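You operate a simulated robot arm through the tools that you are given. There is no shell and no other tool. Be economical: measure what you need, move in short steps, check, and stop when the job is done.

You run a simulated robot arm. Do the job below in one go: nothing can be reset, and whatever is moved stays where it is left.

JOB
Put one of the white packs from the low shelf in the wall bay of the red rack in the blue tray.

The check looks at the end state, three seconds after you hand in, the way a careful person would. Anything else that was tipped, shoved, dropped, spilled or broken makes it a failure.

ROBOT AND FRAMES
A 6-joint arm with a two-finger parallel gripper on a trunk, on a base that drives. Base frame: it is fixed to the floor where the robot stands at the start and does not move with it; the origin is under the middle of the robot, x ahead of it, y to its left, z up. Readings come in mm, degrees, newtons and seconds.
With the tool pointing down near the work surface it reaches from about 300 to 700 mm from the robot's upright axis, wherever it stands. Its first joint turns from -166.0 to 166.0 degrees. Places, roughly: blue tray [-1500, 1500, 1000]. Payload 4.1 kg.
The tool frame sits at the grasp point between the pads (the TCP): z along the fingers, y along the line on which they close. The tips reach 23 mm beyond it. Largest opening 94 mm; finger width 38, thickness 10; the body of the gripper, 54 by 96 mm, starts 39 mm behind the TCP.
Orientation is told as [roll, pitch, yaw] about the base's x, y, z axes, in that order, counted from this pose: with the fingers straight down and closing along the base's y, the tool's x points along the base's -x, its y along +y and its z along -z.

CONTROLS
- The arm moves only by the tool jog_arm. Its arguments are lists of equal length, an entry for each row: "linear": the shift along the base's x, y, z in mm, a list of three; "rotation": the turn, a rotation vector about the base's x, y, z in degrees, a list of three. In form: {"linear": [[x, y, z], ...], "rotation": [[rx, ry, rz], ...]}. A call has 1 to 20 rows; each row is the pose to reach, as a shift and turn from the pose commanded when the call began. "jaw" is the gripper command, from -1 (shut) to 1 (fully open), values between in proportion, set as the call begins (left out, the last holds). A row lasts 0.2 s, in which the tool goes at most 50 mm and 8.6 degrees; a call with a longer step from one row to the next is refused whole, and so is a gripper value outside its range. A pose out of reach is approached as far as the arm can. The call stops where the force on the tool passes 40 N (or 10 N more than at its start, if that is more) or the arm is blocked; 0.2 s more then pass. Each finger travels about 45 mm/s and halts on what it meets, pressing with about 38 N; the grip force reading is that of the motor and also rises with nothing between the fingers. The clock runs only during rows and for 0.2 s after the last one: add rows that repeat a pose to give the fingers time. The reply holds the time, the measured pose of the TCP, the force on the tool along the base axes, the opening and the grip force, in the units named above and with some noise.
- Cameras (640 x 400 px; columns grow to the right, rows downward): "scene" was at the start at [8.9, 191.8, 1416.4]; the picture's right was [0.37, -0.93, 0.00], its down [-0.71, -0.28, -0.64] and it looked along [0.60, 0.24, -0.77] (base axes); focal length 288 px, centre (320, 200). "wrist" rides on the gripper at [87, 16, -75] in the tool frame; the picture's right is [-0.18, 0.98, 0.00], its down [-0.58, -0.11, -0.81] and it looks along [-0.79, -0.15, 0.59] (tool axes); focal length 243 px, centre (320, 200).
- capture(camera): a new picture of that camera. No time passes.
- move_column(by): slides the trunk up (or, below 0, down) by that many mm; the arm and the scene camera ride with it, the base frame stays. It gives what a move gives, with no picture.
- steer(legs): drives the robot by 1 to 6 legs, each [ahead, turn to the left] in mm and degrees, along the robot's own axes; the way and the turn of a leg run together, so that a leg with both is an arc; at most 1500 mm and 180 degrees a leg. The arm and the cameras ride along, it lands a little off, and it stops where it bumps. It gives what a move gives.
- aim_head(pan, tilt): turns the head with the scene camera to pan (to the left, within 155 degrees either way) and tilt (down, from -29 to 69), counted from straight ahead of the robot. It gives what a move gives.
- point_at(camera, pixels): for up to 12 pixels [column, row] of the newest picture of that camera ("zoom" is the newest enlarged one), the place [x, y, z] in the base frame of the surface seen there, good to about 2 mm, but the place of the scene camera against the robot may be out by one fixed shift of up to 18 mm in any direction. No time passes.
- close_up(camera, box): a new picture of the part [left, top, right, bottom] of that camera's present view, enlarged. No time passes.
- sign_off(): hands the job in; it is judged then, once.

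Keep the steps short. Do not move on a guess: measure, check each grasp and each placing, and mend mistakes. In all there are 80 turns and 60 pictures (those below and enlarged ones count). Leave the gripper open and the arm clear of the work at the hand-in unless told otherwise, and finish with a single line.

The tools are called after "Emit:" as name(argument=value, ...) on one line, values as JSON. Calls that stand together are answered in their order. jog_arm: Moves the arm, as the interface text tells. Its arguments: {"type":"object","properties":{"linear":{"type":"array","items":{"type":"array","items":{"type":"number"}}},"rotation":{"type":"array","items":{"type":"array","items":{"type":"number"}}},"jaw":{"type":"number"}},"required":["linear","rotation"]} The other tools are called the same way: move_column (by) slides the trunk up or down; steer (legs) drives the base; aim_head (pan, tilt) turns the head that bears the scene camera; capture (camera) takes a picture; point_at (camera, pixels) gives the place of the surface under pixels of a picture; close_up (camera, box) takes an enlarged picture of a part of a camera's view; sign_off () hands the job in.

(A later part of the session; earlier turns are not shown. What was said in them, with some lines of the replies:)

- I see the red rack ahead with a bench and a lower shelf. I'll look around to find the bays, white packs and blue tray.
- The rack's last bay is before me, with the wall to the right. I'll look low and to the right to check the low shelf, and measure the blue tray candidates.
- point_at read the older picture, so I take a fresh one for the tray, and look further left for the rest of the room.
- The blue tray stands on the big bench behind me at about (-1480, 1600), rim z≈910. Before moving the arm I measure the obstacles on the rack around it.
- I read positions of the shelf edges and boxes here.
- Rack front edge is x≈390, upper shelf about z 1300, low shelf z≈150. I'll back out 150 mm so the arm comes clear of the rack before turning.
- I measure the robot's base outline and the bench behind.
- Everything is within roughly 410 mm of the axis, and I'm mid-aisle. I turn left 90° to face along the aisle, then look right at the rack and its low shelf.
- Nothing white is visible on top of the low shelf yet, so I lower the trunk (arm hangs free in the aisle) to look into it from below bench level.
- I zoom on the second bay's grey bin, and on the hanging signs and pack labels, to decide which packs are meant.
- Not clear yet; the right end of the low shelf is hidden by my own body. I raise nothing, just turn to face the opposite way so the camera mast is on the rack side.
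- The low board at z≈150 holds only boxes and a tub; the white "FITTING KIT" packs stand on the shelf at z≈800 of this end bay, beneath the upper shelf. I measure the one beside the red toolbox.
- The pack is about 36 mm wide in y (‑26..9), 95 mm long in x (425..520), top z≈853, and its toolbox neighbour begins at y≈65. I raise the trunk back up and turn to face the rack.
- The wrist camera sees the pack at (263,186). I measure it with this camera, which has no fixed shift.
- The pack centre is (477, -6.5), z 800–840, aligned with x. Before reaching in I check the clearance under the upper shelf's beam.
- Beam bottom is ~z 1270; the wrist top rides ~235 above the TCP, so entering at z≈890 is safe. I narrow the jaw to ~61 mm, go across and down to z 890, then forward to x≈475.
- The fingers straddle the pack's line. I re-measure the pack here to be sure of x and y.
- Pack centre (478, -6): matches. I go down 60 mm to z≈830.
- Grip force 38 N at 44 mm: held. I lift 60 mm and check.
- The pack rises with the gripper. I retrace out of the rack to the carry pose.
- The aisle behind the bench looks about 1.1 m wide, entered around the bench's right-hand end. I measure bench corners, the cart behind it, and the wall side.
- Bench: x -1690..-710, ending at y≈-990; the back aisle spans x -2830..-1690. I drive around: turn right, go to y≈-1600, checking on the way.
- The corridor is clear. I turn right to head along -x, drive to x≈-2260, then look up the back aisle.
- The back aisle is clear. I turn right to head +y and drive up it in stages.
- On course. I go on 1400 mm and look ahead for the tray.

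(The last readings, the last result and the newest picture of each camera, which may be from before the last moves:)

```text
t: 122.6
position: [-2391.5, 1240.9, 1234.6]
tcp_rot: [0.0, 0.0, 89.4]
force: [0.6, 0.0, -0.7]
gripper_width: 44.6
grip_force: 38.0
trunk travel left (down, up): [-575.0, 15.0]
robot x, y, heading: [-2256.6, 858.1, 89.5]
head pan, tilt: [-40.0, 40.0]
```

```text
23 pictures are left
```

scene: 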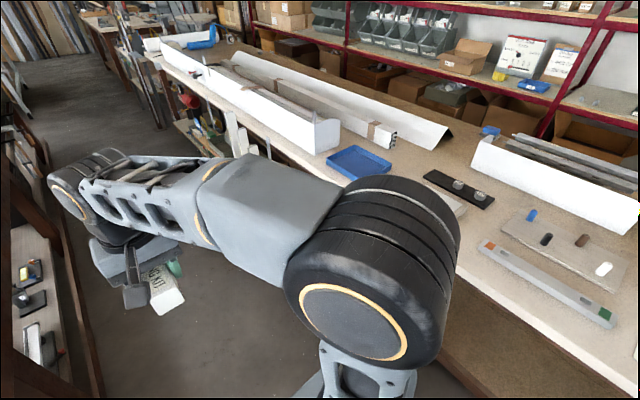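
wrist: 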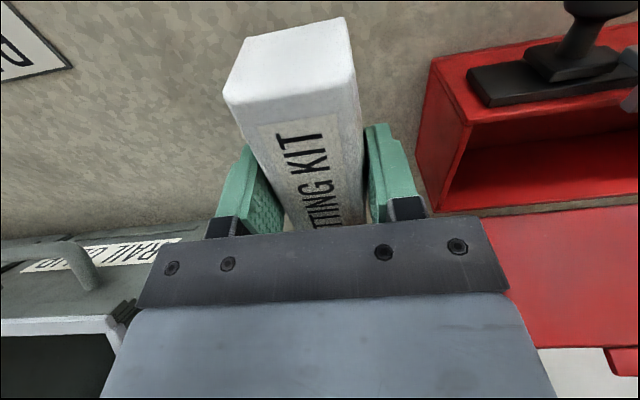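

The blue tray is at about (360,162), empty. I measure its corners.

Emit:
point_at(camera="scene", pixels=[[326, 165], [350, 147], [391, 163], [362, 163], [355, 158], [340, 140], [390, 180], [430, 180], [225, 140], [240, 145], [330, 130], [185, 120]])

Emit:
close_up(camera="scene", box=[150, 80, 470, 280])

```text
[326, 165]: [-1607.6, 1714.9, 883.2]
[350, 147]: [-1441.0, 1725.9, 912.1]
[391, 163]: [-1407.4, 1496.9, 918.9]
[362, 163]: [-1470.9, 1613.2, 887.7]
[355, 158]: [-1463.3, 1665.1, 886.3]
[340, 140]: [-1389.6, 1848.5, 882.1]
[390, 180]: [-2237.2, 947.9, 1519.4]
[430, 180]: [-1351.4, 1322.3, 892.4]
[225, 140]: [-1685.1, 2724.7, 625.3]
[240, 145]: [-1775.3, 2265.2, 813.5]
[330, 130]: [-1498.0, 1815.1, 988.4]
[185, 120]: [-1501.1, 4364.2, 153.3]
```

```text
2.00 times, centred on (310, 180) of scene
```

zoom: 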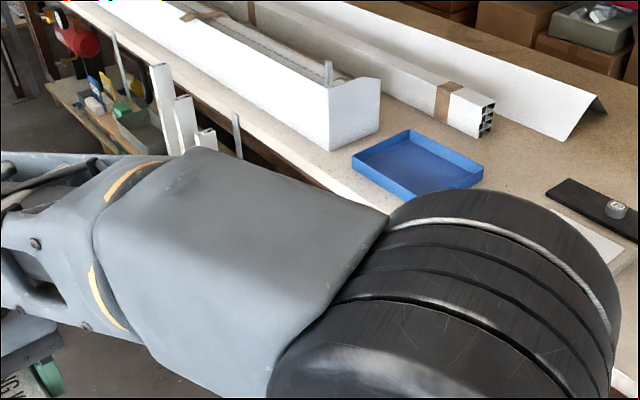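

Tray centre ≈(-1505, 1610), rim z≈905, floor ≈880. I drive 740 mm further, then turn right to face it.

Emit:
steer(legs=[[740, 0], [0, -45], [0, -44.5]])

Emit:
steer(legs=[[110, 0]])

Emit:
capture(camera="wrist")

```text
t: 130.7
position: [-1864.0, 1709.0, 1232.9]
tcp_rot: [0.0, 0.1, -1.3]
force: [0.3, 0.9, -0.6]
gripper_width: 44.4
grip_force: 38.0
trunk travel left (down, up): [-575.0, 15.0]
robot x, y, heading: [-2248.9, 1577.1, -1.0]
head pan, tilt: [-40.0, 40.0]
```

```text
t: 131.9
position: [-1751.9, 1706.0, 1233.6]
tcp_rot: [0.0, 0.0, -1.4]
force: [0.2, -0.3, -1.7]
gripper_width: 44.6
grip_force: 37.8
trunk travel left (down, up): [-575.0, 15.0]
robot x, y, heading: [-2136.0, 1575.6, -0.8]
head pan, tilt: [-40.0, 40.0]
```

```text
21 pictures are left
```

wrist: 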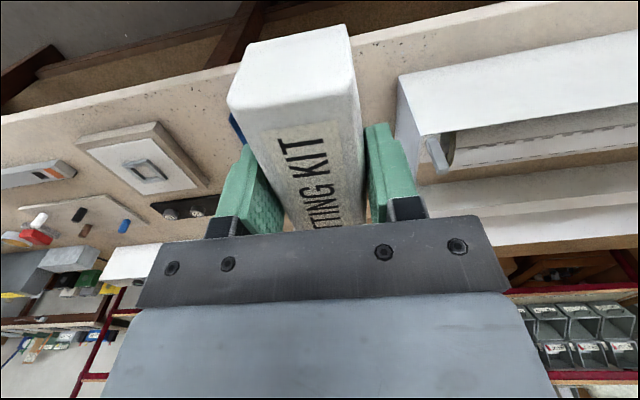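

I'm at (-2136, 1576) facing the bench. Staying high, I move the pack across to above the tray, then look from the head camera.

Emit:
jog_arm(linear=[[0, -32, 0], [0, -64, 0], [0, -96, 0], [42, -96, 0], [84, -96, 0], [126, -96, 0], [168, -96, 0], [210, -96, 0], [247, -96, 0], [247, -96, 0]], rotation=[[0, 0, 0], [0, 0, 0], [0, 0, 0], [0, 0, 0], [0, 0, 0], [0, 0, 0], [0, 0, 0], [0, 0, 0], [0, 0, 0], [0, 0, 0]])

Emit:
aim_head(pan=-5, tilt=45)

Emit:
capture(camera="scene")

```text
t: 134.1
position: [-1509.5, 1612.1, 1232.1]
tcp_rot: [0.0, 0.1, -1.3]
force: [0.3, -0.5, -1.2]
gripper_width: 44.2
grip_force: 38.3
trunk travel left (down, up): [-575.0, 15.0]
robot x, y, heading: [-2134.4, 1576.5, -1.0]
head pan, tilt: [-40.0, 40.0]
```

```text
t: 135.1
position: [-1509.2, 1612.6, 1232.7]
tcp_rot: [0.1, 0.0, -1.3]
force: [0.3, -0.6, -1.6]
gripper_width: 44.5
grip_force: 38.3
trunk travel left (down, up): [-575.0, 15.0]
robot x, y, heading: [-2135.9, 1575.6, -0.8]
head pan, tilt: [-5.0, 45.0]
```

```text
20 pictures are left
```

scene: 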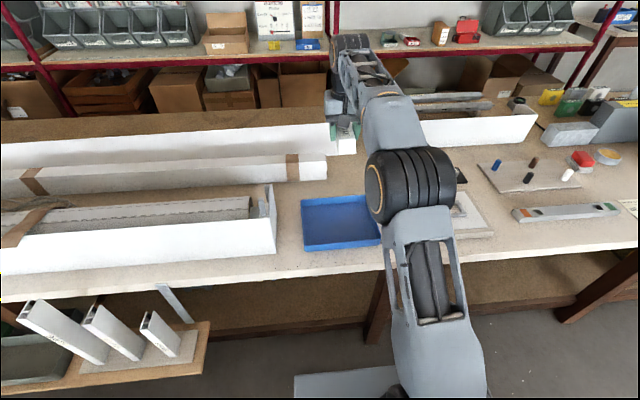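

I measure the tray's visible edges against the pack position.

Emit:
point_at(camera="scene", pixels=[[302, 201], [305, 246], [360, 198], [375, 242], [335, 222], [274, 240], [345, 145], [330, 140], [326, 165], [272, 190]])

Emit:
close_up(camera="scene", box=[240, 100, 480, 260])

```text
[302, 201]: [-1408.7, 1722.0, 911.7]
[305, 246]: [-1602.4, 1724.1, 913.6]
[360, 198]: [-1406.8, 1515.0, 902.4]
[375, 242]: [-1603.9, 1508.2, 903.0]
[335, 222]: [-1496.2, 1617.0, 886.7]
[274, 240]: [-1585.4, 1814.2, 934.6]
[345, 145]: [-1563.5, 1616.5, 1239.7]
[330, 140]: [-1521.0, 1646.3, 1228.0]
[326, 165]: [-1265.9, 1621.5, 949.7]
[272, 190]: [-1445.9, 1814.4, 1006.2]
```

```text
2.50 times, centred on (360, 180) of scene
```

zoom: 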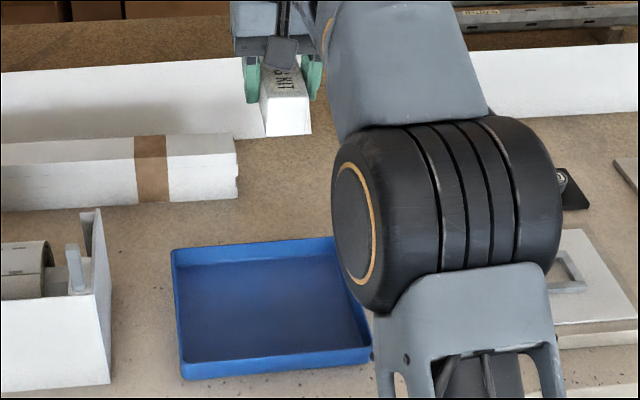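

The TCP is over the tray's centre (-1505, 1612). I lower the trunk 200 mm, then bring the pack down to just above the rim.

Emit:
move_column(by=-200)

Emit:
jog_arm(linear=[[2, 0, -30], [4, 0, -60], [4, 0, -85], [4, 0, -85]], rotation=[[0, 0, 0], [0, 0, 0], [0, 0, 0], [0, 0, 0]])

Emit:
capture(camera="wrist")

Emit:
capture(camera="scene")

```text
t: 137.3
position: [-1508.5, 1613.5, 1031.9]
tcp_rot: [0.0, -0.1, -1.4]
force: [0.4, 0.7, -0.1]
gripper_width: 44.5
grip_force: 37.6
trunk travel left (down, up): [-375.0, 215.0]
robot x, y, heading: [-2137.4, 1575.0, -1.0]
head pan, tilt: [-5.0, 45.0]
```

```text
t: 138.3
position: [-1504.2, 1609.9, 947.7]
tcp_rot: [0.0, -0.1, -1.3]
force: [0.4, 0.3, -1.3]
gripper_width: 44.3
grip_force: 38.3
trunk travel left (down, up): [-375.0, 215.0]
robot x, y, heading: [-2135.9, 1577.0, -0.9]
head pan, tilt: [-5.0, 45.0]
```

```text
18 pictures are left
```

wrist: 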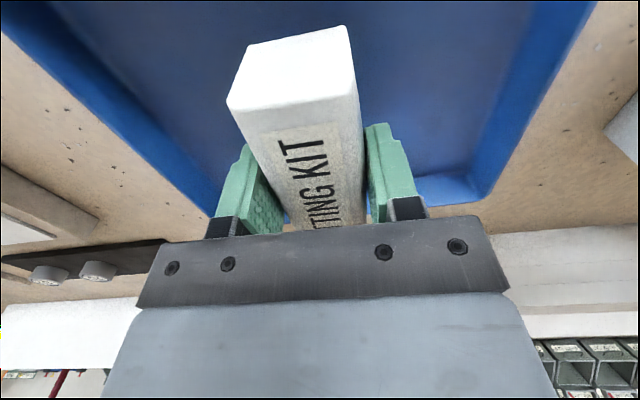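

```text
17 pictures are left
```

scene: 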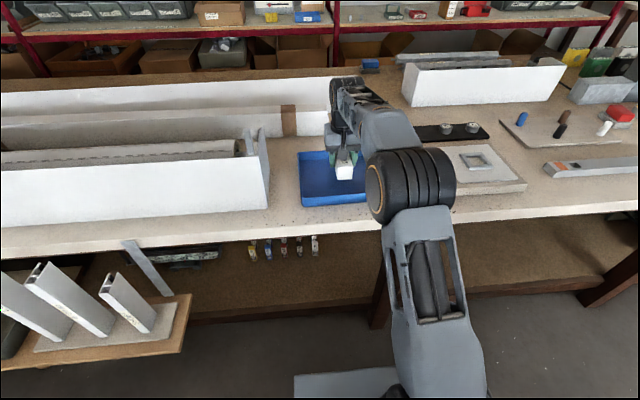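

The pack hangs over the tray. I measure the tray floor and walls with the wrist camera for the final height.

Emit:
point_at(camera="wrist", pixels=[[190, 60], [430, 100], [440, 180], [60, 55], [150, 145], [585, 30], [480, 195], [290, 60], [240, 100]])

```text
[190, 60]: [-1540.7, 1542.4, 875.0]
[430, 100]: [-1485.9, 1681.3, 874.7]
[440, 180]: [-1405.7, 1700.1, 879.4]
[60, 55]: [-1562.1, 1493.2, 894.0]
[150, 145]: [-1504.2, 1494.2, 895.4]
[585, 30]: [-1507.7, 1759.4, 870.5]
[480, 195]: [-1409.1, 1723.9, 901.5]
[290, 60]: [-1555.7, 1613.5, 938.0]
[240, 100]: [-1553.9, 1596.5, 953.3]
```

Tray floor is z=875; pack bottom is ~31 mm below the TCP, so contact comes at TCP z≈906. I go down to just about there.

Emit:
jog_arm(linear=[[0, 0, -15], [0, 0, -30], [0, 0, -37], [0, 0, -40], [0, 0, -41], [0, 0, -41]], rotation=[[0, 0, 0], [0, 0, 0], [0, 0, 0], [0, 0, 0], [0, 0, 0], [0, 0, 0]])

```text
t: 139.7
position: [-1504.7, 1613.3, 905.7]
tcp_rot: [0.0, 0.0, -1.4]
force: [0.6, 0.0, -0.9]
gripper_width: 44.3
grip_force: 38.0
trunk travel left (down, up): [-375.0, 215.0]
robot x, y, heading: [-2137.3, 1573.6, -0.9]
head pan, tilt: [-5.0, 45.0]
```

No contact force yet; I go down in 1 mm steps, up to 3 mm more.

Emit:
jog_arm(linear=[[0, 0, -1], [0, 0, -2], [0, 0, -2]], rotation=[[0, 0, 0], [0, 0, 0], [0, 0, 0]])

Emit:
capture(camera="wrist")

```text
t: 140.5
position: [-1506.2, 1613.2, 904.3]
tcp_rot: [-0.1, -0.1, -1.2]
force: [0.4, 0.2, 1.1]
gripper_width: 44.7
grip_force: 38.2
trunk travel left (down, up): [-375.0, 215.0]
robot x, y, heading: [-2136.1, 1575.7, -0.8]
head pan, tilt: [-5.0, 45.0]
```

```text
16 pictures are left
```

wrist: 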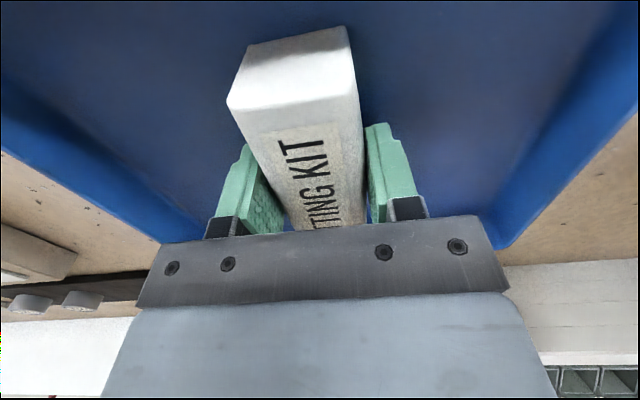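

The vertical force has just begun to rise; the pack is at the floor within a mm or so. I go 1 mm more and open to ~75 mm.

Emit:
jog_arm(linear=[[0, 0, -1], [0, 0, -1]], rotation=[[0, 0, 0], [0, 0, 0]])

Emit:
jog_arm(linear=[[0, 0, 0], [0, 0, 0], [0, 0, 0], [0, 0, 0]], rotation=[[0, 0, 0], [0, 0, 0], [0, 0, 0], [0, 0, 0]], jaw=0.6)

Emit:
capture(camera="wrist")

```text
t: 141.1
position: [-1504.7, 1612.2, 905.0]
tcp_rot: [0.0, -0.1, -1.2]
force: [-0.3, 1.5, 8.4]
gripper_width: 44.6
grip_force: 37.9
trunk travel left (down, up): [-375.0, 215.0]
robot x, y, heading: [-2136.1, 1577.2, -1.0]
head pan, tilt: [-5.0, 45.0]
```

```text
t: 142.1
position: [-1506.1, 1612.9, 904.8]
tcp_rot: [0.0, 0.0, -1.4]
force: [0.3, 0.6, -0.8]
gripper_width: 75.3
grip_force: 0.0
trunk travel left (down, up): [-375.0, 215.0]
robot x, y, heading: [-2136.6, 1573.6, -0.8]
head pan, tilt: [-5.0, 45.0]
```

```text
15 pictures are left
```

wrist: 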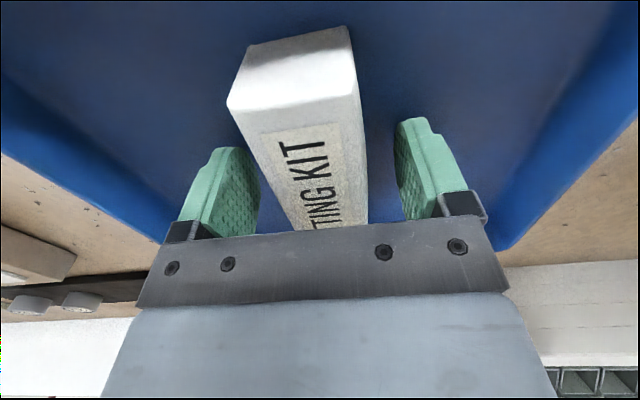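

The pack made contact (8 N), is released and lies in the tray. I raise straight up 130 mm, draw back toward the robot, and open fully.

Emit:
jog_arm(linear=[[0, 0, 20], [0, 0, 50], [0, 0, 90], [0, 0, 130], [-45, 0, 150], [-90, 0, 150], [-135, 0, 150], [-180, 0, 150], [-225, 0, 150]], rotation=[[0, 0, 0], [0, 0, 0], [0, 0, 0], [0, 0, 0], [0, 0, 0], [0, 0, 0], [0, 0, 0], [0, 0, 0], [0, 0, 0]])

Emit:
jog_arm(linear=[[0, 0, 0], [0, 0, 0], [0, 0, 0]], rotation=[[0, 0, 0], [0, 0, 0], [0, 0, 0]], jaw=1)

Emit:
capture(camera="scene")

Emit:
capture(camera="wrist")

```text
t: 144.1
position: [-1732.3, 1614.6, 1056.0]
tcp_rot: [-0.1, 0.0, -1.4]
force: [0.3, 0.7, 0.4]
gripper_width: 75.1
grip_force: 0.0
trunk travel left (down, up): [-375.0, 215.0]
robot x, y, heading: [-2139.4, 1577.4, -0.9]
head pan, tilt: [-5.0, 45.0]
```

```text
t: 144.9
position: [-1733.0, 1614.8, 1055.6]
tcp_rot: [0.1, 0.0, -1.4]
force: [-0.6, 0.1, 0.0]
gripper_width: 94.0
grip_force: 0.0
trunk travel left (down, up): [-375.0, 215.0]
robot x, y, heading: [-2136.8, 1578.1, -0.9]
head pan, tilt: [-5.0, 45.0]
```

```text
14 pictures are left
```

scene: 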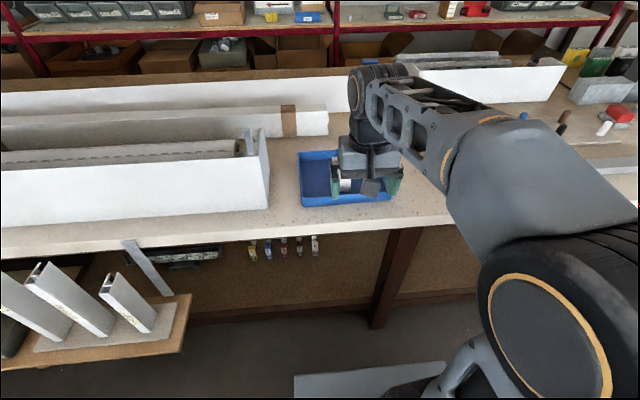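

```text
13 pictures are left
```

wrist: 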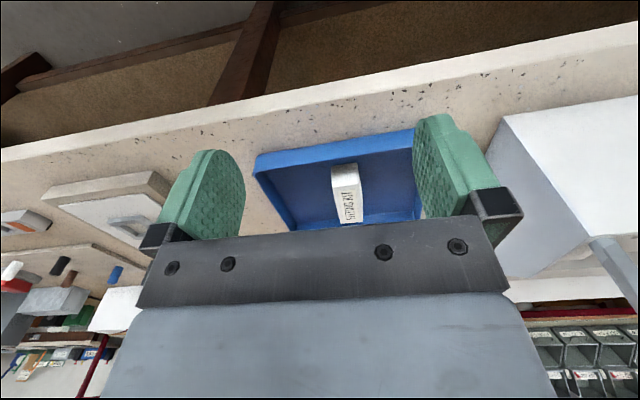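

The pack lies flat in the middle of the blue tray, the tray has not moved, the gripper is open and the arm is clear. I hand in.

Emit:
sign_off()

```text
The job is handed in.
```

One white "FITTING KIT" pack now lies flat in the blue tray; I took it from the z≈800 shelf of the rack's end bay, reading that as the "low shelf" because I saw no white packs on the board below it.
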